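You operate a simulated robot arm through the tools that you are given. There is no shell and no other tool. Be economical: measure what you need, move in short steps, check, and stop when the job is done.

You run a simulated two-armed robot. Do the job below in one go: nothing can be reset, and whatever is moved stays where it is left.

Task
Pick up the grease cartridge labelled "general" from the top of the tool bench with one hand, pass it to the other hand and put it on the bottom shelf of the tool rack.

It is judged by the outcome, as a careful person would: the job done as asked, and still so three seconds after it is handed in. It fails if anything else is knocked over, pushed out of place, dropped, spilled or broken.

Robot
Two 7-joint arms with two-finger parallel grippers on one trunk, on a base that drives. Base frame: it is fixed to the floor where the robot stands at the start and does not move with it; the origin is under the middle of the robot, x ahead of it, y to its left, z up; the surface under the hand at the start is at about z = 900. Units: mm, rad, N and s.
The left shoulder is at the start at [50, 209, 1196], the right one opposite. With the tool pointing down near the work surface each hand reaches from about 280 to 920 mm from the robot's upright axis, wherever it stands, measured 20 degrees to its own side. Places, roughly: bottom shelf of the tool rack [-3900, 1500, 300]. Payload 4.4 kg a hand.
The tool frame of a hand sits at the grasp point between the pads (the TCP): z along the fingers, y along the line on which they close. The tips reach 23 mm beyond it. The gripper opens to 94 mm. The fingers are 38 mm wide and 10 mm thick; the gripper's body (54 by 96 mm) begins 39 mm behind the TCP.
Orientation is that of the tool frame in the base frame, as a unit quaternion [w, x, y, z]. With the fingers straight down and closing along the base's y, the tool's x points along the base's -x, its y along +y and its z along -z.

Tools
- The arms move only by the tool nudge_tool. It takes "left_increments", "right_increments" or both (then of equal length, played together; a hand with none holds still); each is a list of rows, each a list of 3 entries, a list of its own where there are three numbers: the turn, a rotation vector about the tool's x, y, z in rad, then the shift along the tool's x, y, z in mm, then the opening, from 0 (shut) to 1 (fully open). In form: [[[rx, ry, rz], [x, y, z], grip], ...]. A call has 1 to 12 rows; each row shifts and turns the commanded pose from where the row before left it, along the tool's axes as they then stand. Rows are played at 5 a second. More than 50 mm and 0.15 rad between two rows, or a gripper value outside its range, and nothing of the call is played. Where a pose cannot be reached the arm comes as near as it can. A force on the tool above 40 N (or 10 N above the force at the start of the call, whichever is more), or a blocked arm, ends the call early, and 0.2 s more pass. Each finger travels about 108 mm/s and halts on what it meets, pressing with about 37 N; the grip force reading is that of the motor and also rises with nothing between the fingers. The clock runs only during rows and for 0.2 s after the last one: add rows that do not move to give the fingers time. It gives the time, the measured TCP pose, the force on the tool (base axes), the opening and the grip force at its end, in the units of the frame above (readings bear some noise), with the torque about the TCP (base axes, N m) and any sound that the robot's microphone picked up.
- Cameras (640 x 400 px; columns grow to the right, rows downward): "scene" is now at [152.1, 16.6, 1383.2]; the picture's right is [0.13, -0.99, 0.00], its down [-0.52, -0.07, -0.85] and it looks along [0.84, 0.11, -0.53] (base axes); focal length 272 px, centre (320, 200). "left" rides on the left gripper at [87, -16, -74] in its tool frame; the picture's right is [0.18, 0.98, 0.00], its down [-0.58, 0.11, -0.81] and it looks along [-0.79, 0.15, 0.59] (tool axes); focal length 243 px, centre (320, 200). "right" rides on the right gripper at [86, 16, -75] in its tool frame; the picture's right is [-0.18, 0.98, 0.00], its down [-0.58, -0.11, -0.81] and it looks along [-0.79, -0.15, 0.59] (tool axes); focal length 243 px, centre (320, 200). There is no depth. A picture from a camera that has moved, and an enlarged one, comes with that camera's place and axes in the base frame and with its lens. The place of the scene camera against the robot may be out by one fixed shift of up to 18 mm in any direction.
- get_image(camera): a new picture of that camera. It takes no simulated time.
- raise_lower(by): slides the trunk up (or, below 0, down) by that many mm; the arms and the scene camera ride with it, the base frame stays. It gives what a move gives, with no picture.
- roll_base(legs): drives the robot by 1 to 6 legs, each [ahead, left, turn to the left] in mm, mm and rad, along the robot's own axes; the way and the turn of a leg run together, so that a leg with both is an arc; at most 1500 mm and 3.142 rad a leg. The arms and the cameras ride along, it lands a little off, and it stops where it bumps. It gives what a move gives.
- turn_head(pan, tilt): turns the head with the scene camera to pan (to the left, within 1.396 rad either way) and tilt (down, from -0.506 to 1.204), counted from straight ahead of the robot. It gives what a move gives.
- enlarge(camera, box): a new picture of the part [left, top, right, bottom] of that camera's present view, enlarged. It takes no simulated time.
- hand_in(): hands the job in; it is judged then, once.

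Work in short steps. Places have to be worked out from the pictures, the camera data and where the tool is seen: move nearer, look again, correct. Check each grasp and each placing, and mend what went wrong. You have 120 turns and 88 pictures in all, those below and enlarged ones among them. Open the grippers and draw the arms clear of the work before you hand the job in, unless the task says otherwise; then end with one line.

The tools are called after "Emit:" as a command line: name --argument value ..., lists and objects as JSON in quotes. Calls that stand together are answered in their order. nudge_tool: Moves the arms, as the interface text tells. Its arguments: {"type":"object","properties":{"left_increments":{"type":"array","items":{"type":"array"}},"right_increments":{"type":"array","items":{"type":"array"}}},"required":[]} The other tools are called the same way: raise_lower (by) slides the trunk up or down; roll_base (legs) drives the base; turn_head (pan, tilt) turns the head that bears the scene camera; get_image (camera) takes a picture; enlarge (camera, box) takes an enlarged picture of a part of a camera's view; hand_in () hands the job in.

At the start:

```text
time_s: 0.0
left_tool_pos: [499.4, 374.2, 1175.8]
left_ee_rot: [0.001, -0.001, 1.0, 0.0]
left_contact_force: [0.4, -0.1, -0.5]
left_ft_torque: [0.03, -0.01, 0.03]
left_finger_gap: 94.3
left_grip_force: 0.1
right_tool_pos: [428.7, -60.0, 1201.8]
right_ee_rot: [0.0, 0.0, 1.0, 0.0]
right_contact_force: [-0.7, -0.2, 0.2]
right_ft_torque: [0.0, -0.01, -0.02]
right_finger_gap: 94.0
right_grip_force: 0.0
trunk travel left (down, up): [-275.0, 288.0]
robot x, y, heading: [2.3, 0.6, -0.005]
head pan, tilt: [0.133, 0.557]
```

scene: 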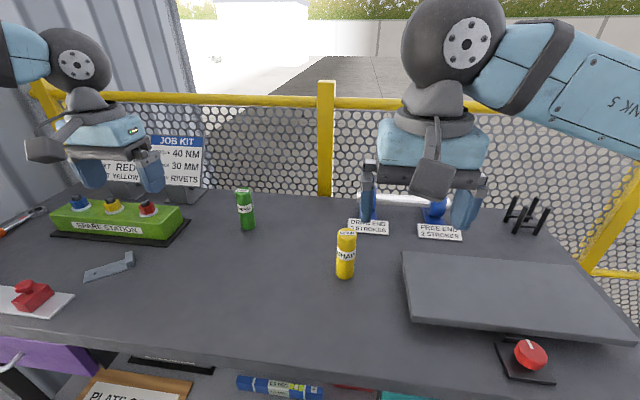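
right: 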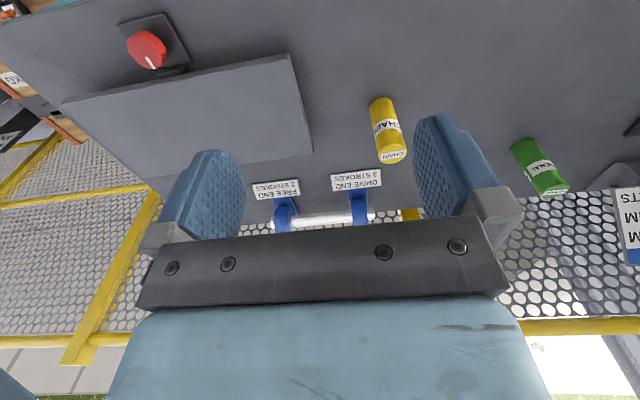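
left: 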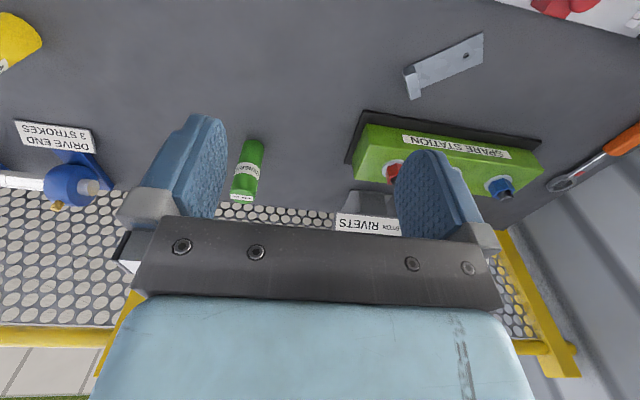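

The yellow cartridge reads something like "CHAIN" and the green one may be "GENERAL". I enlarge both to check.

Emit:
enlarge --camera "scene" --box '[210, 170, 370, 290]'

Emit:
enlarge --camera "left" --box '[200, 120, 300, 210]'

```text
3.33 times, centred on (290, 230) of scene
camera zoom: at [152.1, 16.6, 1383.2], right [0.13, -0.99, 0.0], down [-0.52, -0.07, -0.85], along [0.84, 0.11, -0.53], focal length 906 px, centre (420, 100)
```

zoom: 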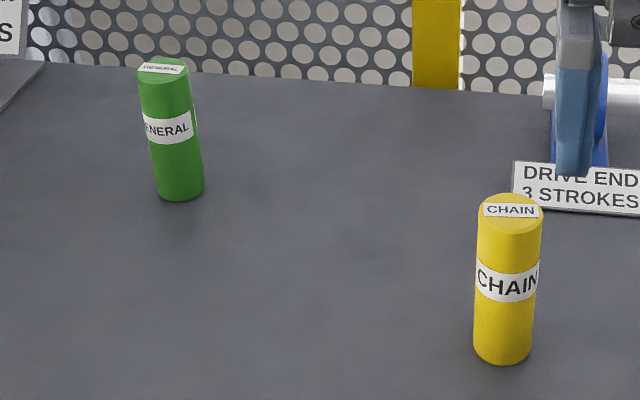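

```text
4.44 times, centred on (250, 165) of left
camera zoom: at [413.0, 359.6, 1250.5], right [-0.19, 0.98, 0.0], down [0.58, 0.11, 0.81], along [0.79, 0.15, -0.59], focal length 1078 px, centre (631, 356)
```

zoom: 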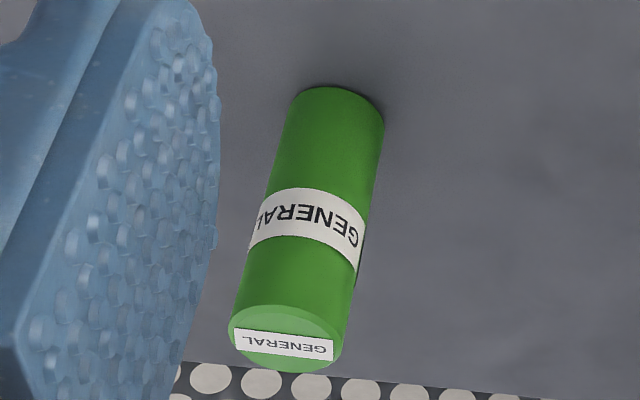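

The green one is "GENERAL", at roughly (738, 297), 118 tall and about 42 in diameter, standing upright. I move the left hand above it and look.

Emit:
nudge_tool --left_increments '[[[0, 0, 0], [-39, -13, 0], 1], [[0, 0, 0], [-39, -13, 0], 1], [[0, 0, 0], [-39, -13, 0], 1], [[0, 0, 0], [-39, -13, 0], 1], [[0, 0, 0], [-39, -13, 0], 1], [[0, 0, 0], [-39, -12, 0], 1], [[0, 0, 0], [0, 0, 40], 1], [[0, 0, 0], [0, 0, 35], 1], [[0, 0, 0], [0, 0, 0], 1]]'

Emit:
get_image --camera "left"

Emit:
get_image --camera "scene"

```text
time_s: 2.0
left_tool_pos: [725.5, 302.9, 1099.5]
left_ee_rot: [0.001, -0.001, 1.0, 0.0]
left_contact_force: [-0.2, 0.2, -0.1]
left_ft_torque: [0.0, -0.03, -0.01]
left_finger_gap: 94.0
left_grip_force: 0.1
left hand out of reach, approached as far as the arm can: row 6, 8
right_tool_pos: [428.5, -60.3, 1201.9]
right_ee_rot: [0.0, 0.0, 1.0, 0.0]
right_contact_force: [0.4, 0.4, 0.5]
right_ft_torque: [-0.04, 0.0, 0.02]
right_finger_gap: 93.9
right_grip_force: 0.1
trunk travel left (down, up): [-275.0, 288.0]
robot x, y, heading: [0.8, 0.2, -0.003]
head pan, tilt: [0.133, 0.557]
```

```text
82 pictures are left
camera left: at [638.6, 287.3, 1174.4], right [-0.19, 0.98, 0.0], down [0.58, 0.11, 0.81], along [0.79, 0.15, -0.59], focal length 243 px, centre (320, 200)
```

left: 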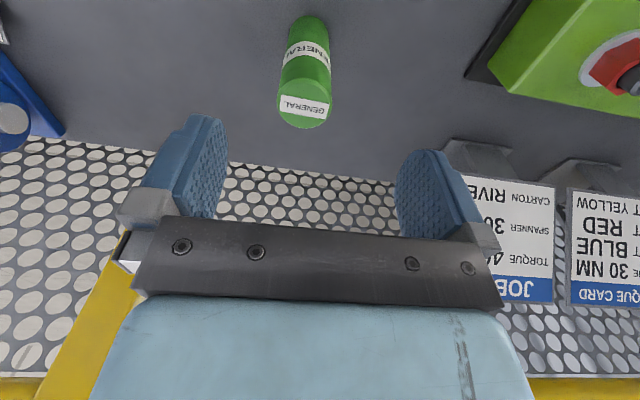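

```text
81 pictures are left
camera scene: at [151.7, 16.4, 1383.3], right [0.13, -0.99, 0.0], down [-0.52, -0.07, -0.85], along [0.84, 0.11, -0.53], focal length 272 px, centre (320, 200)
```

scene: 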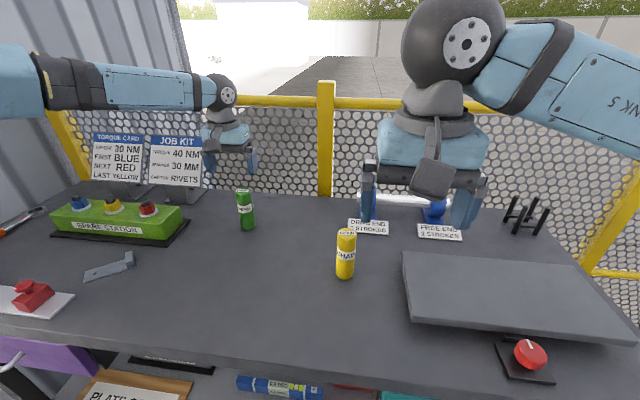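

The cartridge's top centre comes out at (739, 295). I go down 30 mm while centring over it, since reach should improve lower down.

Emit:
nudge_tool --left_increments '[[[0, 0, 0], [0, 8, 15], 1], [[0, 0, 0], [0, 0, 15], 1], [[0, 0, 0], [-6, 0, 5], 1], [[0, 0, 0], [-6, 0, 0], 1], [[0, 0, 0], [0, 0, 0], 1]]'

```text
time_s: 3.2
left_tool_pos: [727.1, 317.0, 1069.1]
left_ee_rot: [0.001, -0.001, 1.0, 0.0]
left_contact_force: [0.0, 0.3, -0.4]
left_ft_torque: [0.0, -0.05, 0.02]
left_finger_gap: 93.9
left_grip_force: 0.0
left hand out of reach, approached as far as the arm can: row 3, 4
right_tool_pos: [428.5, -60.4, 1200.9]
right_ee_rot: [-0.001, 0.001, 1.0, 0.0]
right_contact_force: [-0.8, -0.1, 0.3]
right_ft_torque: [0.0, 0.02, -0.02]
right_finger_gap: 94.0
right_grip_force: 0.0
trunk travel left (down, up): [-275.0, 288.0]
robot x, y, heading: [-0.9, -1.2, -0.0]
head pan, tilt: [0.133, 0.557]
```

I moved y the wrong way; it needs −22. That also brings the hand closer to the shoulder, so I then retry x.

Emit:
nudge_tool --left_increments '[[[0, 0, 0], [0, -22, 0], 1], [[0, 0, 0], [-6, 0, 0], 1], [[0, 0, 0], [-6, 0, 0], 1], [[0, 0, 0], [0, 0, 0], 1]]'

```text
time_s: 4.2
left_tool_pos: [721.3, 305.7, 1073.6]
left_ee_rot: [0.0, -0.001, 1.0, 0.0]
left_contact_force: [-0.8, 0.9, 0.3]
left_ft_torque: [-0.02, 0.0, 0.0]
left_finger_gap: 94.1
left_grip_force: 0.1
left hand out of reach, approached as far as the arm can: row 1, 2, 3
right_tool_pos: [427.4, -59.6, 1202.2]
right_ee_rot: [0.0, 0.0, 1.0, 0.0]
right_contact_force: [-0.2, 1.1, 0.4]
right_ft_torque: [-0.01, 0.0, -0.02]
right_finger_gap: 93.8
right_grip_force: 0.1
trunk travel left (down, up): [-275.0, 288.0]
robot x, y, heading: [-2.5, 2.3, 0.003]
head pan, tilt: [0.133, 0.557]
```

The arm is at the edge of its reach. The bench's front edge is at about x=390, so I drive ahead 60 mm; the fingertips are still above the cartridge top.

Emit:
roll_base --legs '[[60, 0, 0]]'

Emit:
nudge_tool --left_increments '[[[0, 0, 0], [0, 0, 0], 1]]'

Emit:
get_image --camera "left"

```text
time_s: 5.2
left_tool_pos: [780.8, 305.1, 1072.6]
left_ee_rot: [0.001, -0.001, 1.0, 0.0]
left_contact_force: [-0.7, -0.7, -0.5]
left_ft_torque: [0.02, 0.0, -0.01]
left_finger_gap: 94.1
left_grip_force: 0.1
right_tool_pos: [487.8, -59.7, 1202.3]
right_ee_rot: [-0.001, 0.0, 1.0, 0.0]
right_contact_force: [1.1, 0.3, -0.9]
right_ft_torque: [0.01, 0.04, 0.01]
right_finger_gap: 94.1
right_grip_force: 0.1
trunk travel left (down, up): [-275.0, 288.0]
robot x, y, heading: [54.7, 1.7, 0.0]
head pan, tilt: [0.133, 0.557]
```

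```text
time_s: 5.6
left_tool_pos: [778.9, 306.4, 1075.1]
left_ee_rot: [0.002, -0.001, 1.0, 0.0]
left_contact_force: [0.2, -0.1, 0.5]
left_ft_torque: [-0.02, -0.04, 0.0]
left_finger_gap: 94.2
left_grip_force: 0.1
right_tool_pos: [485.9, -60.0, 1203.4]
right_ee_rot: [0.001, 0.0, 1.0, 0.001]
right_contact_force: [0.4, -0.4, -0.3]
right_ft_torque: [0.04, -0.02, 0.02]
right_finger_gap: 94.0
right_grip_force: 0.1
trunk travel left (down, up): [-275.0, 288.0]
robot x, y, heading: [58.0, -0.8, 0.001]
head pan, tilt: [0.133, 0.557]
```

```text
80 pictures are left
camera left: at [692.1, 290.8, 1150.0], right [-0.19, 0.98, 0.0], down [0.58, 0.11, 0.81], along [0.79, 0.15, -0.59], focal length 243 px, centre (320, 200)
```

left: 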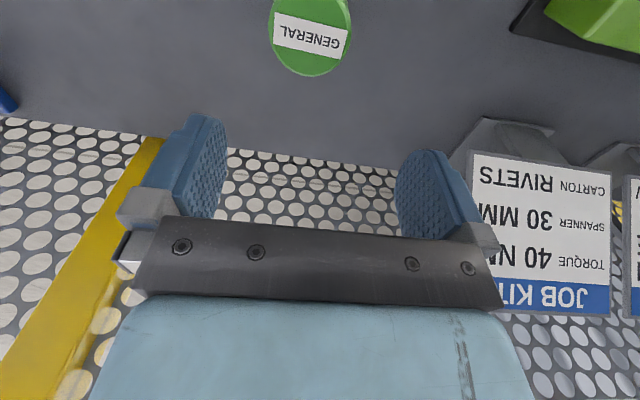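

The cartridge is at (738, 295). I move back 41 mm and right 11 mm, then check before going down.

Emit:
nudge_tool --left_increments '[[[0, 0, 0], [21, -6, 0], 1], [[0, 0, 0], [20, -5, 0], 1], [[0, 0, 0], [0, 0, 0], 1], [[0, 0, 0], [0, 0, 0], 1]]'

```text
time_s: 6.6
left_tool_pos: [739.1, 294.2, 1073.9]
left_ee_rot: [0.001, -0.001, 1.0, 0.0]
left_contact_force: [-0.2, -0.1, 0.2]
left_ft_torque: [0.0, 0.0, 0.01]
left_finger_gap: 94.1
left_grip_force: 0.0
right_tool_pos: [486.0, -59.4, 1202.9]
right_ee_rot: [0.0, 0.0, 1.0, 0.0]
right_contact_force: [1.0, -0.3, -0.3]
right_ft_torque: [0.02, 0.06, 0.0]
right_finger_gap: 94.2
right_grip_force: 0.0
trunk travel left (down, up): [-275.0, 288.0]
robot x, y, heading: [58.2, 0.7, 0.003]
head pan, tilt: [0.133, 0.557]
```

The hand is centred, so I go down 76 mm to z≈998 and look before closing.

Emit:
nudge_tool --left_increments '[[[0, 0, 0], [0, 0, 25], 1], [[0, 0, 0], [0, 0, 25], 1], [[0, 0, 0], [0, 0, 26], 1], [[0, 0, 0], [0, 0, 0], 1]]'

Emit:
get_image --camera "scene"

Emit:
get_image --camera "left"

```text
time_s: 7.6
left_tool_pos: [740.0, 293.7, 998.9]
left_ee_rot: [0.001, -0.001, 1.0, 0.001]
left_contact_force: [0.6, 0.1, 0.5]
left_ft_torque: [-0.01, -0.02, 0.01]
left_finger_gap: 94.2
left_grip_force: 0.0
right_tool_pos: [485.6, -59.2, 1201.6]
right_ee_rot: [0.0, 0.0, 1.0, 0.0]
right_contact_force: [-0.3, -0.4, 0.6]
right_ft_torque: [0.02, -0.01, 0.04]
right_finger_gap: 94.0
right_grip_force: 0.1
trunk travel left (down, up): [-275.0, 288.0]
robot x, y, heading: [56.8, -1.4, 0.002]
head pan, tilt: [0.133, 0.557]
```

```text
79 pictures are left
camera scene: at [210.2, 16.4, 1383.3], right [0.13, -0.99, 0.0], down [-0.52, -0.07, -0.85], along [0.84, 0.11, -0.53], focal length 272 px, centre (320, 200)
```

scene: 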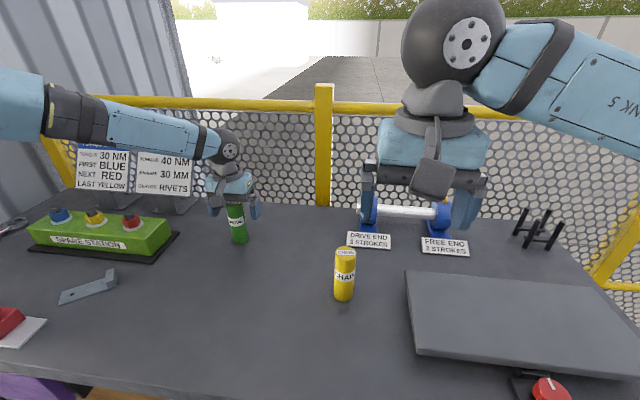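

```text
78 pictures are left
camera left: at [652.8, 278.8, 1074.1], right [-0.19, 0.98, 0.0], down [0.58, 0.11, 0.81], along [0.79, 0.15, -0.59], focal length 243 px, centre (320, 200)
```

left: 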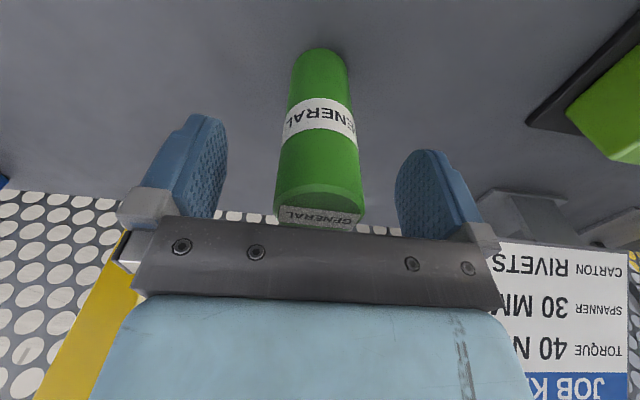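

The cartridge sits centred between the fingers. I close the gripper, giving it time.

Emit:
nudge_tool --left_increments '[[[0, 0, 0], [0, 0, 0], 0.6], [[0, 0, 0], [0, 0, 0], 0.45], [[0, 0, 0], [0, 0, 0], 0.2], [[0, 0, 0], [0, 0, 0], 0.0], [[0, 0, 0], [0, 0, 0], 0.0], [[0, 0, 0], [0, 0, 0], 0.0]]'

Emit:
get_image --camera "left"

```text
time_s: 9.0
left_tool_pos: [740.9, 295.6, 998.4]
left_ee_rot: [0.0, -0.002, 1.0, 0.0]
left_contact_force: [-0.2, 0.1, 1.0]
left_ft_torque: [-0.01, 0.01, 0.03]
left_finger_gap: 39.5
left_grip_force: 37.3
right_tool_pos: [487.5, -59.6, 1201.1]
right_ee_rot: [0.0, 0.0, 1.0, 0.0]
right_contact_force: [0.3, -0.5, -0.7]
right_ft_torque: [0.0, -0.02, 0.04]
right_finger_gap: 93.8
right_grip_force: 0.0
trunk travel left (down, up): [-275.0, 288.0]
robot x, y, heading: [60.0, 1.2, -0.002]
head pan, tilt: [0.133, 0.557]
```

```text
77 pictures are left
camera left: at [653.1, 279.0, 1073.9], right [-0.19, 0.98, 0.0], down [0.58, 0.11, 0.81], along [0.79, 0.15, -0.59], focal length 243 px, centre (320, 200)
```

left: 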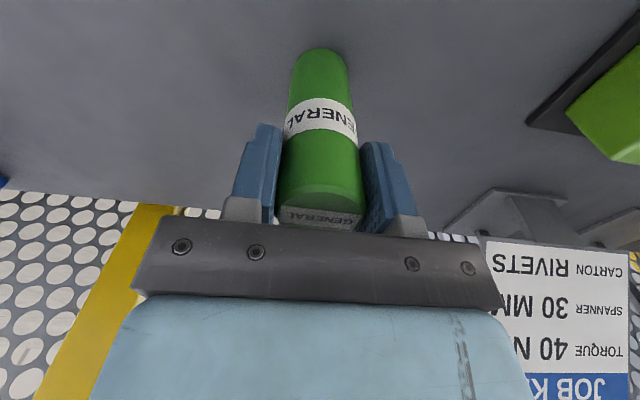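

It is gripped at 39.5 mm wide. I lift straight up, then draw it back over the bench.

Emit:
nudge_tool --left_increments '[[[0, 0, 0], [0, 0, -30], 0], [[0, 0, 0], [0, 0, -40], 0], [[0, 0, 0], [0, 0, -40], 0], [[0, 0, 0], [0, 0, -40], 0], [[0, 0, 0], [40, 0, -40], 0], [[0, 0, 0], [40, 0, 0], 0], [[0, 0, 0], [40, 0, 0], 0], [[0, 0, 0], [40, 0, 0], 0], [[0, 0, 0], [40, 0, 0], 0], [[0, 0, 0], [0, 0, 0], 0]]'

Emit:
get_image --camera "left"

Emit:
get_image --camera "scene"

```text
refused: row 5 steps farther than a row can; nothing moved
```

```text
76 pictures are left
camera left: at [653.1, 279.0, 1073.9], right [-0.19, 0.98, 0.0], down [0.58, 0.11, 0.81], along [0.79, 0.15, -0.59], focal length 243 px, centre (320, 200)
```

left: 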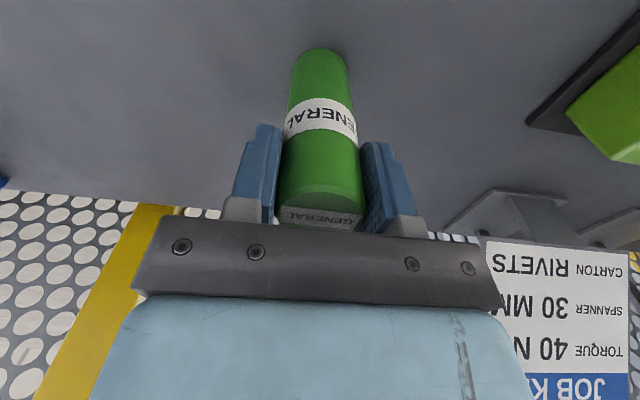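

```text
75 pictures are left
camera scene: at [210.6, 16.7, 1383.2], right [0.13, -0.99, 0.0], down [-0.52, -0.07, -0.85], along [0.84, 0.11, -0.53], focal length 272 px, centre (320, 200)
```

scene: 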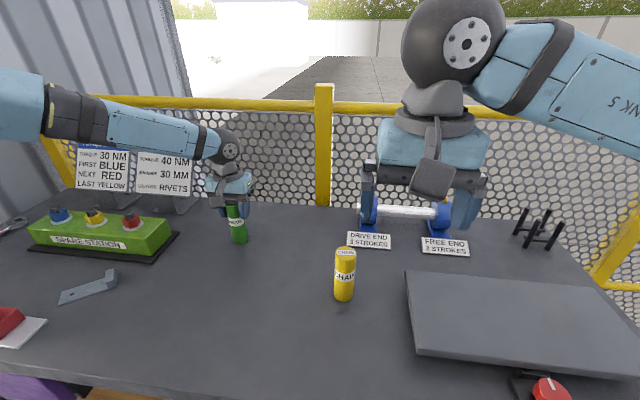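

The call was refused because one row's step was too long. I resend it with that row split.

Emit:
nudge_tool --left_increments '[[[0, 0, 0], [0, 0, -30], 0], [[0, 0, 0], [0, 0, -40], 0], [[0, 0, 0], [0, 0, -40], 0], [[0, 0, 0], [0, 0, -40], 0], [[0, 0, 0], [20, 0, -40], 0], [[0, 0, 0], [40, 0, 0], 0], [[0, 0, 0], [40, 0, 0], 0], [[0, 0, 0], [40, 0, 0], 0], [[0, 0, 0], [40, 0, 0], 0], [[0, 0, 0], [0, 0, 0], 0]]'

Emit:
get_image --camera "scene"

```text
time_s: 11.2
left_tool_pos: [559.7, 294.8, 1188.5]
left_ee_rot: [0.0, -0.001, 1.0, 0.0]
left_contact_force: [0.2, -0.6, -1.4]
left_ft_torque: [0.0, 0.03, -0.01]
left_finger_gap: 39.2
left_grip_force: 36.9
right_tool_pos: [488.2, -61.3, 1201.6]
right_ee_rot: [0.0, 0.0, 1.0, 0.0]
right_contact_force: [0.3, 0.1, 0.8]
right_ft_torque: [0.01, 0.03, 0.01]
right_finger_gap: 94.0
right_grip_force: 0.0
trunk travel left (down, up): [-275.0, 288.0]
robot x, y, heading: [60.1, 2.8, 0.001]
head pan, tilt: [0.133, 0.557]
```

```text
74 pictures are left
camera scene: at [211.9, 16.6, 1383.0], right [0.13, -0.99, 0.0], down [-0.52, -0.07, -0.85], along [0.84, 0.11, -0.53], focal length 272 px, centre (320, 200)
```

scene: 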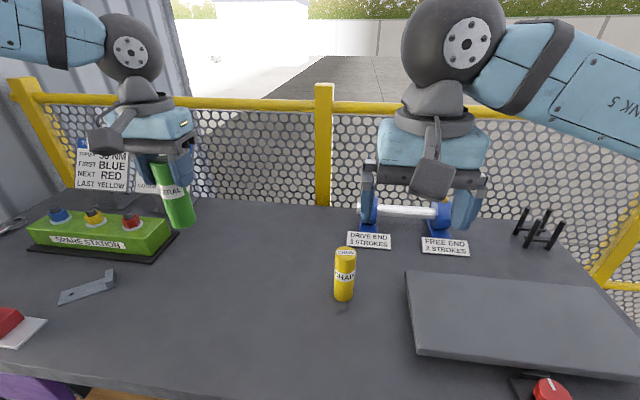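

The cartridge is held. I back away from the bench by 500 mm, then look left for clear room and the rack.

Emit:
roll_base --legs '[[-500, 0, 0]]'

Emit:
turn_head --pan 1.39 --tilt 0.3

Emit:
get_image --camera "scene"

Emit:
turn_head --pan -1.39 --tilt 0.3

Emit:
get_image --camera "scene"

```text
time_s: 14.1
left_tool_pos: [69.5, 296.1, 1189.0]
left_ee_rot: [0.001, -0.004, 1.0, 0.0]
left_contact_force: [-0.2, -0.2, -0.9]
left_ft_torque: [0.0, 0.0, 0.0]
left_finger_gap: 39.1
left_grip_force: 37.2
right_tool_pos: [-0.6, -57.8, 1202.0]
right_ee_rot: [0.0, -0.003, 1.0, 0.0]
right_contact_force: [-0.2, 0.4, 0.6]
right_ft_torque: [0.03, 0.04, -0.01]
right_finger_gap: 94.2
right_grip_force: 0.2
trunk travel left (down, up): [-275.0, 288.0]
robot x, y, heading: [-427.3, -0.4, 0.01]
head pan, tilt: [0.133, 0.557]
```

```text
time_s: 15.5
left_tool_pos: [69.7, 296.2, 1189.6]
left_ee_rot: [0.001, -0.005, 1.0, 0.0]
left_contact_force: [0.0, 0.3, -1.2]
left_ft_torque: [0.01, -0.03, 0.0]
left_finger_gap: 39.1
left_grip_force: 36.9
right_tool_pos: [-0.4, -57.3, 1201.7]
right_ee_rot: [0.0, -0.003, 1.0, 0.001]
right_contact_force: [0.2, 0.2, 0.4]
right_ft_torque: [0.0, 0.0, -0.02]
right_finger_gap: 94.2
right_grip_force: 0.0
trunk travel left (down, up): [-275.0, 288.0]
robot x, y, heading: [-430.5, -3.0, 0.008]
head pan, tilt: [1.389, 0.3]
```

```text
73 pictures are left
camera scene: at [-349.6, 95.4, 1406.7], right [0.98, -0.17, 0.0], down [-0.05, -0.29, -0.96], along [0.17, 0.94, -0.3], focal length 272 px, centre (320, 200)
```

scene: 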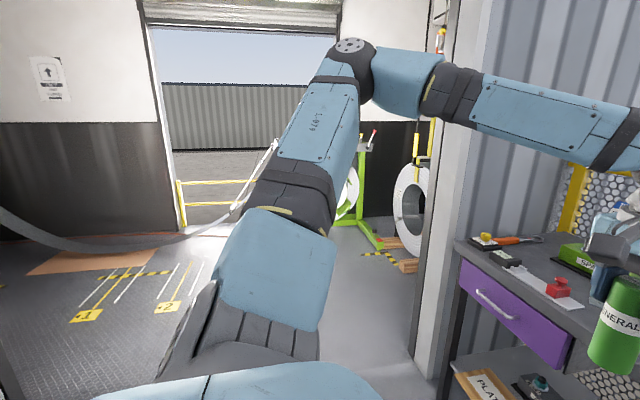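

```text
time_s: 17.9
left_tool_pos: [70.1, 296.1, 1189.5]
left_ee_rot: [0.001, -0.004, 1.0, 0.0]
left_contact_force: [0.1, -1.0, -1.7]
left_ft_torque: [0.02, -0.02, -0.01]
left_finger_gap: 39.4
left_grip_force: 37.0
right_tool_pos: [-0.9, -58.3, 1201.6]
right_ee_rot: [0.0, -0.003, 1.0, 0.0]
right_contact_force: [-0.4, 0.4, -0.2]
right_ft_torque: [0.03, 0.0, 0.0]
right_finger_gap: 93.7
right_grip_force: 0.0
trunk travel left (down, up): [-275.0, 288.0]
robot x, y, heading: [-427.7, -1.2, 0.007]
head pan, tilt: [-1.389, 0.3]
```

```text
72 pictures are left
camera scene: at [-348.4, -88.2, 1406.7], right [-0.98, -0.19, 0.0], down [-0.06, 0.29, -0.96], along [0.18, -0.94, -0.3], focal length 272 px, centre (320, 200)
```

scene: 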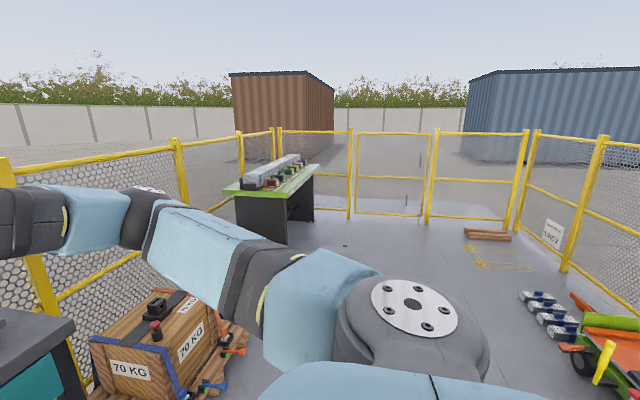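

There is free room all round. I turn left by about 2 rad and look toward the rack.

Emit:
roll_base --legs '[[0, 0, 2.0]]'

Emit:
turn_head --pan 0.7 --tilt 0.35

Emit:
get_image --camera "scene"

```text
time_s: 23.2
left_tool_pos: [-911.7, 321.9, 1188.1]
left_ee_rot: [0.0, 0.846, -0.533, -0.001]
left_contact_force: [0.2, 0.4, -2.0]
left_ft_torque: [-0.04, 0.01, 0.01]
left_finger_gap: 39.3
left_grip_force: 37.0
right_tool_pos: [-558.9, 410.6, 1202.4]
right_ee_rot: [0.0, 0.846, -0.533, 0.0]
right_contact_force: [0.0, -0.4, 0.4]
right_ft_torque: [-0.03, -0.01, -0.01]
right_finger_gap: 94.0
right_grip_force: 0.0
trunk travel left (down, up): [-275.0, 288.0]
robot x, y, heading: [-426.5, -3.9, 2.018]
head pan, tilt: [-1.389, 0.3]
```

```text
time_s: 25.1
left_tool_pos: [-911.2, 322.3, 1188.1]
left_ee_rot: [-0.001, 0.847, -0.532, -0.001]
left_contact_force: [-0.3, 0.7, -1.4]
left_ft_torque: [-0.02, 0.01, 0.02]
left_finger_gap: 39.1
left_grip_force: 36.8
right_tool_pos: [-560.0, 409.9, 1201.9]
right_ee_rot: [0.0, 0.846, -0.533, 0.0]
right_contact_force: [-0.4, 0.2, 0.9]
right_ft_torque: [0.02, -0.02, 0.0]
right_finger_gap: 94.2
right_grip_force: 0.0
trunk travel left (down, up): [-275.0, 288.0]
robot x, y, heading: [-430.8, -0.8, 2.02]
head pan, tilt: [0.7, 0.351]
```

```text
71 pictures are left
camera scene: at [-547.5, 102.3, 1402.0], right [0.41, 0.91, 0.0], down [0.31, -0.14, -0.94], along [-0.86, 0.39, -0.34], focal length 272 px, centre (320, 200)
```

scene: 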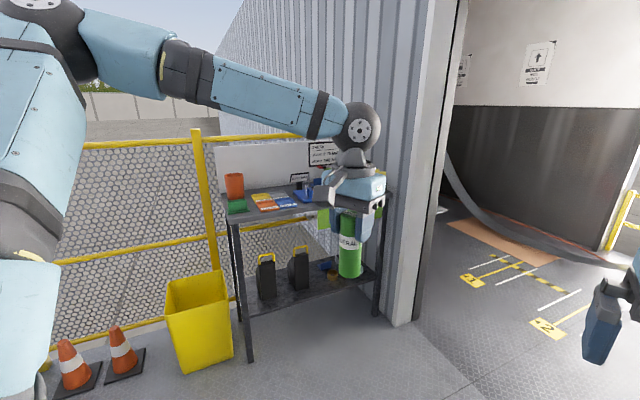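

The rack is ahead, with a top table and one lower shelf carrying items. I enlarge the view.

Emit:
enlarge --camera "scene" --box '[200, 140, 420, 370]'

```text
1.74 times, centred on (310, 255) of scene
camera zoom: at [-547.5, 102.3, 1402.0], right [0.41, 0.91, 0.0], down [0.31, -0.14, -0.94], along [-0.86, 0.39, -0.34], focal length 473 px, centre (337, 104)
```

zoom: 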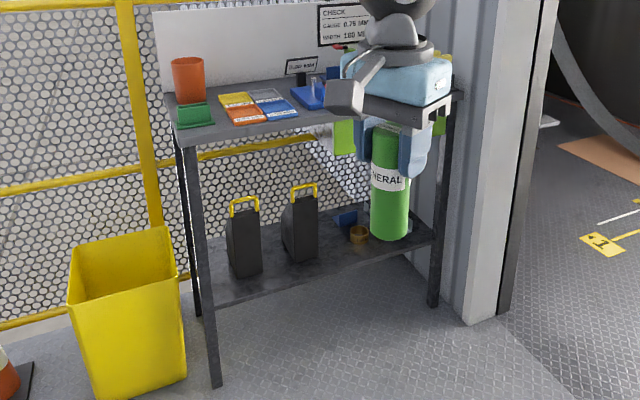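

This table is at x≈−1800, not at the given rack place (−3900, 1500). The rack must lie inside the building, beyond the corrugated wall. I look through the wide doorway (+y).

Emit:
turn_head --pan -0.1 --tilt 0.2

Emit:
get_image --camera "scene"

```text
time_s: 26.3
left_tool_pos: [-911.1, 323.7, 1189.0]
left_ee_rot: [-0.001, 0.846, -0.533, 0.0]
left_contact_force: [0.1, 0.0, -1.2]
left_ft_torque: [-0.02, 0.0, 0.05]
left_finger_gap: 39.3
left_grip_force: 37.6
right_tool_pos: [-558.9, 410.7, 1202.4]
right_ee_rot: [0.0, 0.846, -0.533, 0.0]
right_contact_force: [-0.8, -0.3, 0.7]
right_ft_torque: [-0.01, 0.05, -0.03]
right_finger_gap: 93.8
right_grip_force: 0.1
trunk travel left (down, up): [-275.0, 288.0]
robot x, y, heading: [-427.5, -3.3, 2.017]
head pan, tilt: [-0.099, 0.201]
```

```text
69 pictures are left
camera scene: at [-494.4, 151.5, 1416.0], right [0.94, 0.34, 0.0], down [0.07, -0.19, -0.98], along [-0.33, 0.92, -0.2], focal length 272 px, centre (320, 200)
```

scene: 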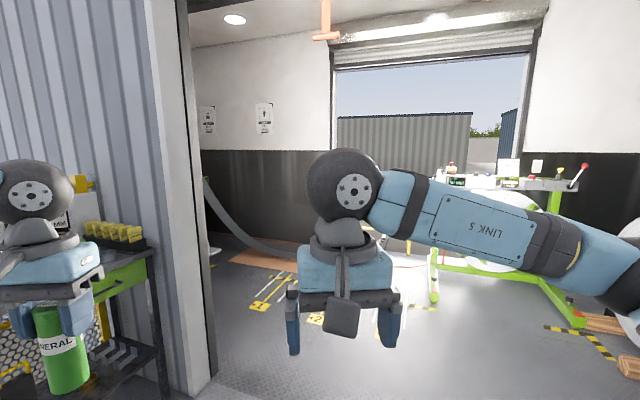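

The doorway in +y, roughly x −1560 to 530, leads to the rack's room. First I do the handover here in clear space. The left hand yaws 90° so its camera points away from the right hand. The right hand turns to horizontal, pointing to the robot's left with its camera up.

Emit:
nudge_tool --left_increments '[[[0, 0, 0.1309], [0, 0, 0], 0], [[0, 0, 0.1309], [0, 0, 0], 0], [[0, 0, 0.1309], [0, 0, 0], 0], [[0, 0, 0.1309], [0, 0, 0], 0], [[0, 0, 0.1309], [0, 0, 0], 0], [[0, 0, 0.1309], [0, 0, 0], 0], [[0, 0, 0.1309], [0, 0, 0], 0], [[0, 0, 0.1309], [0, 0, 0], 0], [[0, 0, 0.1309], [0, 0, 0], 0], [[0, 0, 0.1309], [0, 0, 0], 0], [[0, 0, 0.1309], [0, 0, 0], 0], [[0, 0, 0.1309], [0, 0, 0], 0]]' --right_increments '[[[-0.0863, 0.0863, 0.0863], [0, 0, 0], 1], [[-0.0863, 0.0863, 0.0863], [0, 0, 0], 1], [[-0.0863, 0.0863, 0.0863], [0, 0, 0], 1], [[-0.0863, 0.0863, 0.0863], [0, 0, 0], 1], [[-0.0863, 0.0863, 0.0863], [0, 0, 0], 1], [[-0.0863, 0.0863, 0.0863], [0, 0, 0], 1], [[-0.0863, 0.0863, 0.0863], [0, 0, 0], 1], [[-0.0863, 0.0863, 0.0863], [0, 0, 0], 1], [[-0.0863, 0.0863, 0.0863], [0, 0, 0], 1], [[-0.0863, 0.0863, 0.0863], [0, 0, 0], 1], [[-0.0863, 0.0863, 0.0863], [0, 0, 0], 1], [[-0.0863, 0.0863, 0.0863], [0, 0, 0], 1]]'

Emit:
nudge_tool --left_increments '[[[0, 0, 0], [0, 0, 0], 0], [[0, 0, 0], [0, 0, 0], 0], [[0, 0, 0], [0, 0, 0], 0], [[0, 0, 0], [0, 0, 0], 0]]' --right_increments '[[[-0.0863, 0.0863, 0.0863], [0, 0, 0], 1], [[-0.0863, 0.0863, 0.0863], [0, 0, 0], 1], [[0, 0, 0], [0, 0, 0], 1], [[0, 0, 0], [0, 0, 0], 1]]'

Emit:
turn_head --pan 0.1 --tilt 0.45

Emit:
get_image --camera "scene"

```text
time_s: 28.9
left_tool_pos: [-911.4, 323.1, 1188.3]
left_ee_rot: [0.0, -0.22, 0.975, 0.002]
left_contact_force: [-0.1, -0.3, -0.3]
left_ft_torque: [-0.01, -0.01, -0.01]
left_finger_gap: 39.2
left_grip_force: 36.4
right_tool_pos: [-559.0, 410.4, 1201.5]
right_ee_rot: [-0.623, -0.287, 0.714, -0.142]
right_contact_force: [0.4, -0.2, -1.3]
right_ft_torque: [0.01, 0.0, 0.0]
right_finger_gap: 94.0
right_grip_force: 0.1
trunk travel left (down, up): [-275.0, 288.0]
robot x, y, heading: [-427.8, -1.4, 2.013]
head pan, tilt: [-0.099, 0.201]
```

```text
time_s: 29.9
left_tool_pos: [-911.0, 323.6, 1189.9]
left_ee_rot: [-0.001, -0.221, 0.975, 0.0]
left_contact_force: [-0.6, 0.0, -1.1]
left_ft_torque: [-0.01, 0.02, 0.0]
left_finger_gap: 39.0
left_grip_force: 37.8
right_tool_pos: [-560.3, 410.4, 1202.4]
right_ee_rot: [0.69, 0.157, -0.689, 0.157]
right_contact_force: [-0.5, 0.0, 0.6]
right_ft_torque: [0.03, 0.02, -0.01]
right_finger_gap: 93.9
right_grip_force: 0.0
trunk travel left (down, up): [-275.0, 288.0]
robot x, y, heading: [-430.6, -4.1, 2.019]
head pan, tilt: [-0.099, 0.201]
```

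```text
time_s: 30.6
left_tool_pos: [-910.4, 322.2, 1189.9]
left_ee_rot: [0.0, -0.222, 0.975, 0.001]
left_contact_force: [0.1, 0.6, -1.8]
left_ft_torque: [-0.01, 0.02, -0.03]
left_finger_gap: 39.3
left_grip_force: 37.6
right_tool_pos: [-560.8, 410.3, 1201.8]
right_ee_rot: [-0.689, -0.159, 0.69, -0.157]
right_contact_force: [0.0, -0.4, 0.5]
right_ft_torque: [0.02, 0.0, -0.01]
right_finger_gap: 93.9
right_grip_force: 0.1
trunk travel left (down, up): [-275.0, 288.0]
robot x, y, heading: [-431.8, -0.0, 2.017]
head pan, tilt: [0.099, 0.45]
```

```text
68 pictures are left
camera scene: at [-510.3, 142.4, 1392.9], right [0.85, 0.52, 0.0], down [0.23, -0.37, -0.9], along [-0.47, 0.77, -0.43], focal length 272 px, centre (320, 200)
```

scene: 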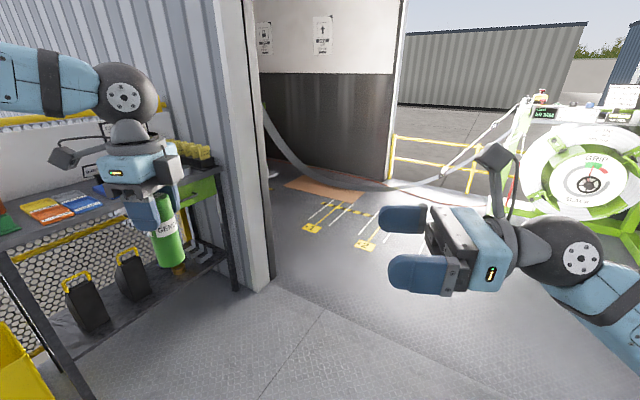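

Both poses were reached. Now I bring the left hand inward and the right hand to a pre-grasp point beside the lower half of the cartridge.

Emit:
nudge_tool --left_increments '[[[0, 0, 0], [-30, -7.5, 0], 0], [[0, 0, 0], [-30, -7.5, 0], 0], [[0, 0, 0], [-30, -7.5, 0], 0], [[0, 0, 0], [-30, -7.5, 0], 0], [[0, 0, 0], [0, 0, 0], 0]]' --right_increments '[[[0, 0, 0], [-18, 10.5, 30], 1], [[0, 0, 0], [-18, 10.5, 30], 1], [[0, 0, 0], [-18, 10.5, 30], 1], [[0, 0, 0], [-17, 10.5, 30], 1], [[0, 0, 0], [0, 0, 0], 1]]'

Emit:
get_image --camera "scene"

Emit:
get_image --camera "right"

```text
time_s: 31.9
left_tool_pos: [-788.2, 350.5, 1188.2]
left_ee_rot: [0.001, -0.221, 0.975, 0.002]
left_contact_force: [0.5, -0.4, -1.2]
left_ft_torque: [0.02, -0.03, 0.0]
left_finger_gap: 39.1
left_grip_force: 36.4
right_tool_pos: [-686.9, 397.6, 1131.1]
right_ee_rot: [-0.689, -0.159, 0.69, -0.157]
right_contact_force: [0.3, 0.7, 0.9]
right_ft_torque: [0.01, 0.01, 0.0]
right_finger_gap: 94.3
right_grip_force: 0.0
trunk travel left (down, up): [-275.0, 288.0]
robot x, y, heading: [-428.2, -4.7, 2.017]
head pan, tilt: [0.099, 0.45]
```

```text
67 pictures are left
camera scene: at [-510.0, 141.7, 1392.9], right [0.85, 0.52, 0.0], down [0.23, -0.37, -0.9], along [-0.47, 0.77, -0.43], focal length 272 px, centre (320, 200)
```

scene: 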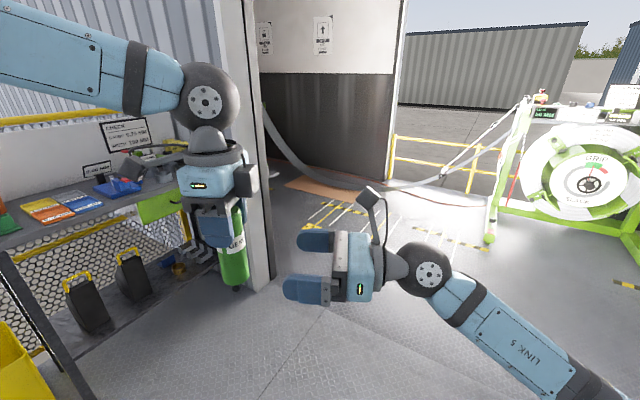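

```text
66 pictures are left
camera right: at [-627.5, 443.6, 1215.4], right [-0.43, 0.89, -0.18], down [0.77, 0.25, -0.58], along [-0.47, -0.39, -0.79], focal length 243 px, centre (320, 200)
```

right: 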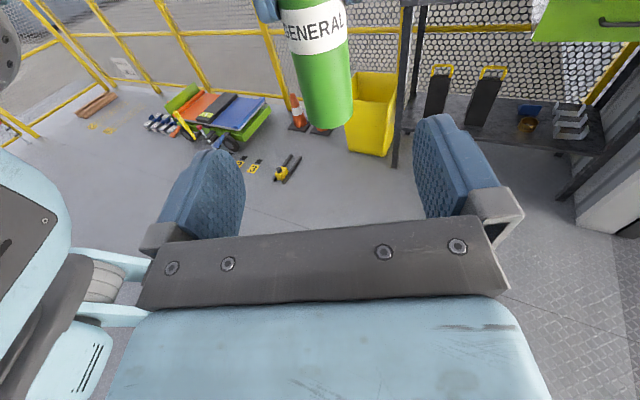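

The hands line up to about 1 mm. I advance the right hand 110 mm in two steps, checking forces.

Emit:
nudge_tool --right_increments '[[[0, 0, 0], [0, 1, 30], 1], [[0, 0, 0], [0, 0, 30], 1], [[0, 0, 0], [0, 0, 25], 1], [[0, 0, 0], [0, 0, 25], 1], [[0, 0, 0], [0, 0, 0], 1]]'

Emit:
get_image --camera "scene"

Emit:
get_image --camera "right"

```text
time_s: 33.0
left_tool_pos: [-788.5, 351.0, 1187.9]
left_ee_rot: [0.0, -0.222, 0.975, 0.001]
left_contact_force: [0.5, -0.1, -1.9]
left_ft_torque: [-0.03, 0.0, -0.01]
left_finger_gap: 39.4
left_grip_force: 36.9
right_tool_pos: [-786.3, 349.3, 1129.6]
right_ee_rot: [-0.688, -0.159, 0.69, -0.156]
right_contact_force: [0.4, -0.5, -0.3]
right_ft_torque: [-0.01, -0.02, -0.02]
right_finger_gap: 94.2
right_grip_force: 0.1
trunk travel left (down, up): [-275.0, 288.0]
robot x, y, heading: [-424.8, -1.0, 2.014]
head pan, tilt: [0.099, 0.45]
```

```text
65 pictures are left
camera scene: at [-509.7, 142.7, 1392.8], right [0.85, 0.52, 0.0], down [0.23, -0.37, -0.9], along [-0.47, 0.77, -0.44], focal length 272 px, centre (320, 200)
```

scene: 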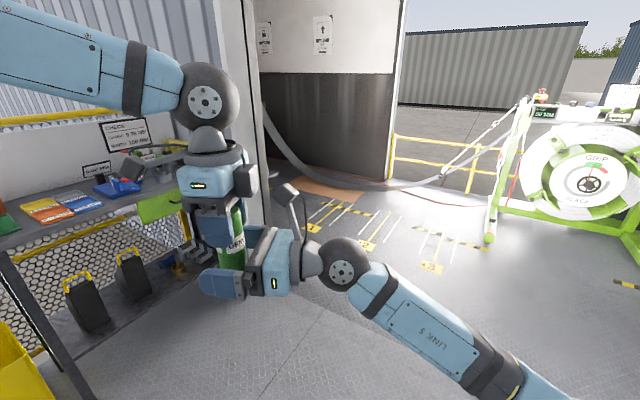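

```text
64 pictures are left
camera right: at [-726.6, 396.2, 1214.9], right [-0.43, 0.89, -0.18], down [0.77, 0.25, -0.58], along [-0.47, -0.39, -0.79], focal length 243 px, centre (320, 200)
```

right: 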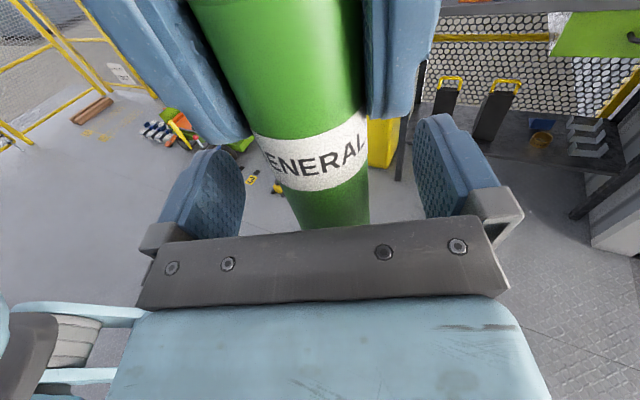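

The cartridge is between the right fingers, clear of the left ones. I close the right gripper.

Emit:
nudge_tool --right_increments '[[[0, 0, 0], [0, 0, 0], 0.6], [[0, 0, 0], [0, 0, 0], 0.45], [[0, 0, 0], [0, 0, 0], 0.2], [[0, 0, 0], [0, 0, 0], 0], [[0, 0, 0], [0, 0, 0], 0], [[0, 0, 0], [0, 0, 0], 0]]'

Emit:
get_image --camera "right"

```text
time_s: 34.5
left_tool_pos: [-789.7, 349.1, 1188.9]
left_ee_rot: [0.0, -0.222, 0.975, 0.0]
left_contact_force: [19.6, -24.1, -1.0]
left_ft_torque: [0.32, -0.46, -0.03]
left_finger_gap: 39.0
left_grip_force: 36.7
right_tool_pos: [-786.9, 350.6, 1129.0]
right_ee_rot: [-0.689, -0.156, 0.691, -0.154]
right_contact_force: [-19.7, 23.1, -0.2]
right_ft_torque: [-1.63, -0.66, -0.05]
right_finger_gap: 38.8
right_grip_force: 36.9
trunk travel left (down, up): [-275.0, 288.0]
robot x, y, heading: [-428.0, 0.0, 2.02]
head pan, tilt: [0.099, 0.45]
```

```text
63 pictures are left
camera right: at [-727.1, 397.3, 1214.6], right [-0.42, 0.89, -0.18], down [0.78, 0.25, -0.58], along [-0.47, -0.39, -0.79], focal length 243 px, centre (320, 200)
```

right: 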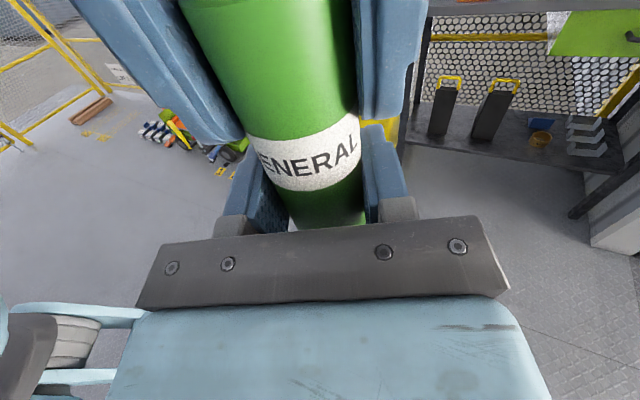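

Both hands hold it, with a 30 N side load from slight misalignment. I nudge the right hand 1.5 mm along its closing line to relieve it.

Emit:
nudge_tool --right_increments '[[[0, 0, 0], [0, 1.5, 0], 0], [[0, 0, 0], [0, 0, 0], 0]]'

```text
time_s: 35.0
left_tool_pos: [-789.0, 350.2, 1187.8]
left_ee_rot: [0.001, -0.222, 0.975, 0.002]
left_contact_force: [26.1, -20.7, -1.0]
left_ft_torque: [-0.23, -0.6, -0.12]
left_finger_gap: 39.2
left_grip_force: 36.9
right_tool_pos: [-786.3, 352.4, 1128.8]
right_ee_rot: [-0.689, -0.157, 0.69, -0.156]
right_contact_force: [-25.8, 20.4, -0.5]
right_ft_torque: [-0.99, -0.86, -0.01]
right_finger_gap: 38.7
right_grip_force: 37.3
trunk travel left (down, up): [-275.0, 288.0]
robot x, y, heading: [-429.1, -2.5, 2.016]
head pan, tilt: [0.099, 0.45]
```

The load is unchanged but within limits, and the right grip is firm at 37 N. I open the left hand gradually, which relieves the load.

Emit:
nudge_tool --left_increments '[[[0, 0, 0], [0, 0, 0], 0.45], [[0, 0, 0], [0, 0, 0], 0.5], [[0, 0, 0], [0, 0, 0], 0.6], [[0, 0, 0], [0, 0, 0], 0.8], [[0, 0, 0], [0, 0, 0], 0.8]]'

Emit:
get_image --camera "right"

```text
time_s: 36.2
left_tool_pos: [-790.1, 351.2, 1188.2]
left_ee_rot: [-0.001, -0.221, 0.975, 0.001]
left_contact_force: [0.4, 0.3, 0.6]
left_ft_torque: [0.02, 0.01, 0.0]
left_finger_gap: 75.2
left_grip_force: 0.1
right_tool_pos: [-786.2, 351.5, 1130.3]
right_ee_rot: [-0.689, -0.158, 0.69, -0.156]
right_contact_force: [-0.3, 0.4, 0.1]
right_ft_torque: [-0.03, -0.03, -0.01]
right_finger_gap: 37.5
right_grip_force: 37.3
trunk travel left (down, up): [-275.0, 288.0]
robot x, y, heading: [-428.4, 3.2, 2.018]
head pan, tilt: [0.099, 0.45]
```

```text
62 pictures are left
camera right: at [-727.0, 397.7, 1215.0], right [-0.43, 0.89, -0.18], down [0.77, 0.25, -0.58], along [-0.47, -0.39, -0.79], focal length 243 px, centre (320, 200)
```

right: 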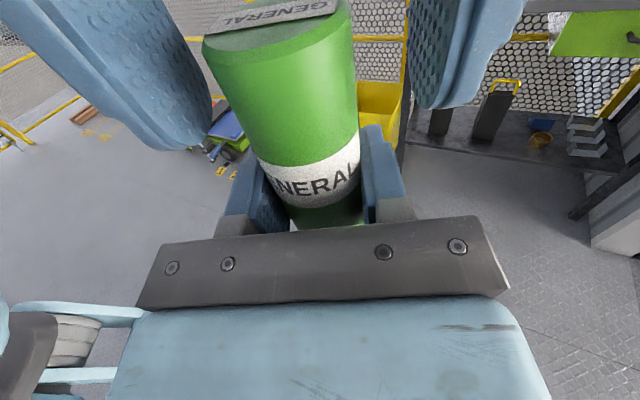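

The left has released and the right holds the cartridge. I raise the left hand straight up, then away to the left.

Emit:
nudge_tool --left_increments '[[[0, 0, 0], [0, 0, -25], 1], [[0, 0, 0], [0, 0, -40], 1], [[0, 0, 0], [0, 0, -40], 1], [[0, 0, 0], [30, 0, -10], 1], [[0, 0, 0], [40, 0, 0], 1], [[0, 0, 0], [40, 0, 0], 1], [[0, 0, 0], [40, 0, 0], 1]]'

Emit:
get_image --camera "scene"

Emit:
get_image --camera "right"

```text
time_s: 37.9
left_tool_pos: [-925.4, 282.9, 1301.8]
left_ee_rot: [0.0, -0.222, 0.975, 0.001]
left_contact_force: [-1.0, 0.3, -0.8]
left_ft_torque: [-0.01, -0.01, -0.02]
left_finger_gap: 94.1
left_grip_force: 0.1
right_tool_pos: [-786.2, 349.2, 1130.9]
right_ee_rot: [-0.688, -0.159, 0.691, -0.156]
right_contact_force: [0.6, -0.7, 0.7]
right_ft_torque: [0.04, 0.02, -0.01]
right_finger_gap: 38.4
right_grip_force: 36.9
trunk travel left (down, up): [-275.0, 288.0]
robot x, y, heading: [-429.4, -0.8, 2.013]
head pan, tilt: [0.099, 0.45]
```

```text
61 pictures are left
camera scene: at [-511.6, 141.4, 1392.8], right [0.85, 0.52, 0.0], down [0.23, -0.37, -0.9], along [-0.47, 0.77, -0.44], focal length 272 px, centre (320, 200)
```

scene: 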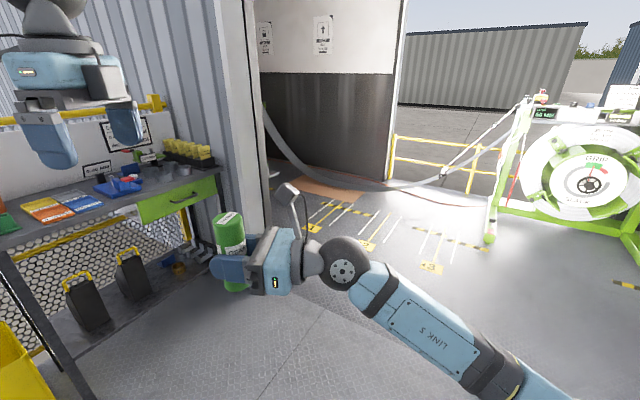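

```text
60 pictures are left
camera right: at [-728.2, 396.8, 1215.0], right [-0.43, 0.89, -0.18], down [0.78, 0.25, -0.58], along [-0.47, -0.39, -0.8], focal length 243 px, centre (320, 200)
```

right: 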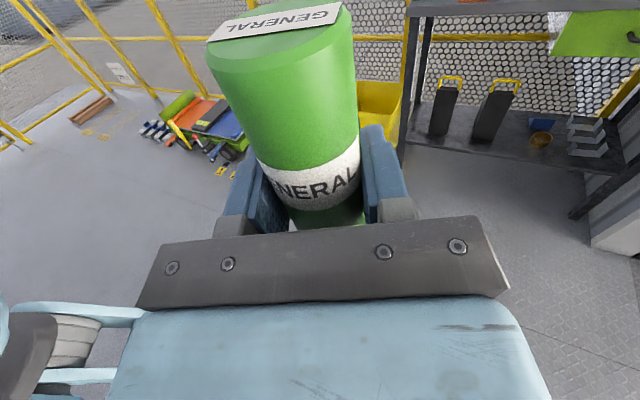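

The handover is done and the cartridge is upright in the right hand. I turn to face the doorway, drive a bit closer and look inside to the left, watching the hanging hose.

Emit:
roll_base --legs '[[0, 0, -0.445], [700, 0, 0]]'

Emit:
turn_head --pan 0.5 --tilt 0.35

Emit:
get_image --camera "scene"

```text
time_s: 43.0
left_tool_pos: [-755.5, 1174.4, 1303.8]
left_ee_rot: [0.001, -0.001, 1.0, 0.001]
left_contact_force: [-0.1, 0.1, -0.2]
left_ft_torque: [-0.03, 0.0, 0.02]
left_finger_gap: 93.9
left_grip_force: 0.1
right_tool_pos: [-602.7, 1175.2, 1129.6]
right_ee_rot: [-0.706, -0.001, 0.708, 0.0]
right_contact_force: [0.3, 0.3, 1.8]
right_ft_torque: [0.05, -0.01, 0.0]
right_finger_gap: 38.0
right_grip_force: 36.4
trunk travel left (down, up): [-275.0, 288.0]
robot x, y, heading: [-429.5, 704.0, 1.575]
head pan, tilt: [0.099, 0.45]
```

```text
time_s: 43.9
left_tool_pos: [-755.3, 1174.4, 1304.1]
left_ee_rot: [0.0, -0.001, 1.0, 0.001]
left_contact_force: [0.4, 0.6, 0.0]
left_ft_torque: [-0.02, -0.01, 0.03]
left_finger_gap: 93.9
left_grip_force: 0.1
right_tool_pos: [-602.6, 1174.8, 1131.1]
right_ee_rot: [-0.706, -0.002, 0.708, -0.001]
right_contact_force: [0.2, 0.1, -0.1]
right_ft_torque: [0.0, 0.02, -0.06]
right_finger_gap: 38.0
right_grip_force: 37.0
trunk travel left (down, up): [-275.0, 288.0]
robot x, y, heading: [-432.1, 706.6, 1.575]
head pan, tilt: [0.499, 0.351]
```

```text
59 pictures are left
camera scene: at [-481.0, 856.3, 1402.0], right [0.88, 0.48, 0.0], down [0.16, -0.3, -0.94], along [-0.45, 0.82, -0.34], focal length 272 px, centre (320, 200)
```

scene: 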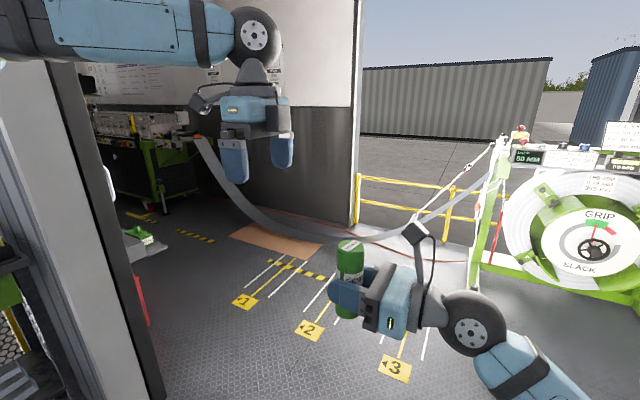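

The hose spans along the far wall (y≈3000–3900), so I stay short of it. I drive 1150 mm ahead through the doorway and look left.

Emit:
roll_base --legs '[[1150, 0, 0]]'

Emit:
turn_head --pan 1.39 --tilt 0.35

Emit:
get_image --camera "scene"

```text
time_s: 49.7
left_tool_pos: [-764.2, 2324.2, 1304.3]
left_ee_rot: [0.0, -0.005, 1.0, 0.0]
left_contact_force: [0.4, -0.3, 0.5]
left_ft_torque: [0.03, -0.03, 0.01]
left_finger_gap: 93.7
left_grip_force: 0.1
right_tool_pos: [-612.0, 2325.5, 1129.9]
right_ee_rot: [-0.706, -0.005, 0.708, -0.004]
right_contact_force: [-0.1, 0.4, -0.3]
right_ft_torque: [0.02, -0.02, 0.02]
right_finger_gap: 37.8
right_grip_force: 36.9
trunk travel left (down, up): [-275.0, 288.0]
robot x, y, heading: [-438.0, 1854.2, 1.578]
head pan, tilt: [0.499, 0.351]
```

```text
time_s: 50.9
left_tool_pos: [-765.4, 2323.9, 1303.5]
left_ee_rot: [0.0, -0.005, 1.0, 0.001]
left_contact_force: [-0.5, 0.0, 0.6]
left_ft_torque: [-0.03, 0.03, 0.02]
left_finger_gap: 94.0
left_grip_force: 0.0
right_tool_pos: [-611.9, 2325.5, 1129.0]
right_ee_rot: [-0.706, -0.005, 0.708, -0.003]
right_contact_force: [-0.3, 0.3, 0.6]
right_ft_torque: [-0.04, 0.01, 0.02]
right_finger_gap: 38.0
right_grip_force: 36.9
trunk travel left (down, up): [-275.0, 288.0]
robot x, y, heading: [-433.3, 1855.7, 1.582]
head pan, tilt: [1.389, 0.351]
```

```text
58 pictures are left
camera scene: at [-534.1, 1943.2, 1402.0], right [0.17, 0.98, 0.0], down [0.34, -0.06, -0.94], along [-0.93, 0.16, -0.34], focal length 272 px, centre (320, 200)
```

scene: 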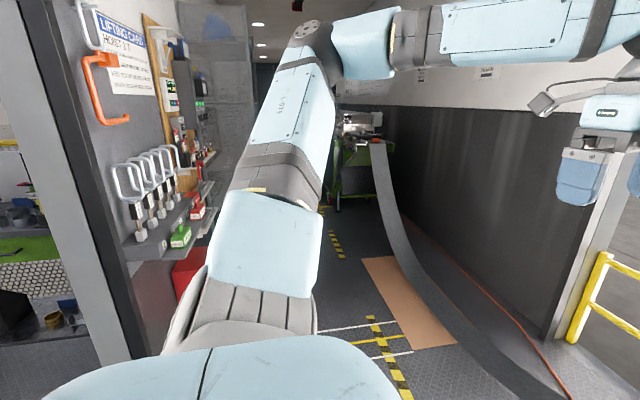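

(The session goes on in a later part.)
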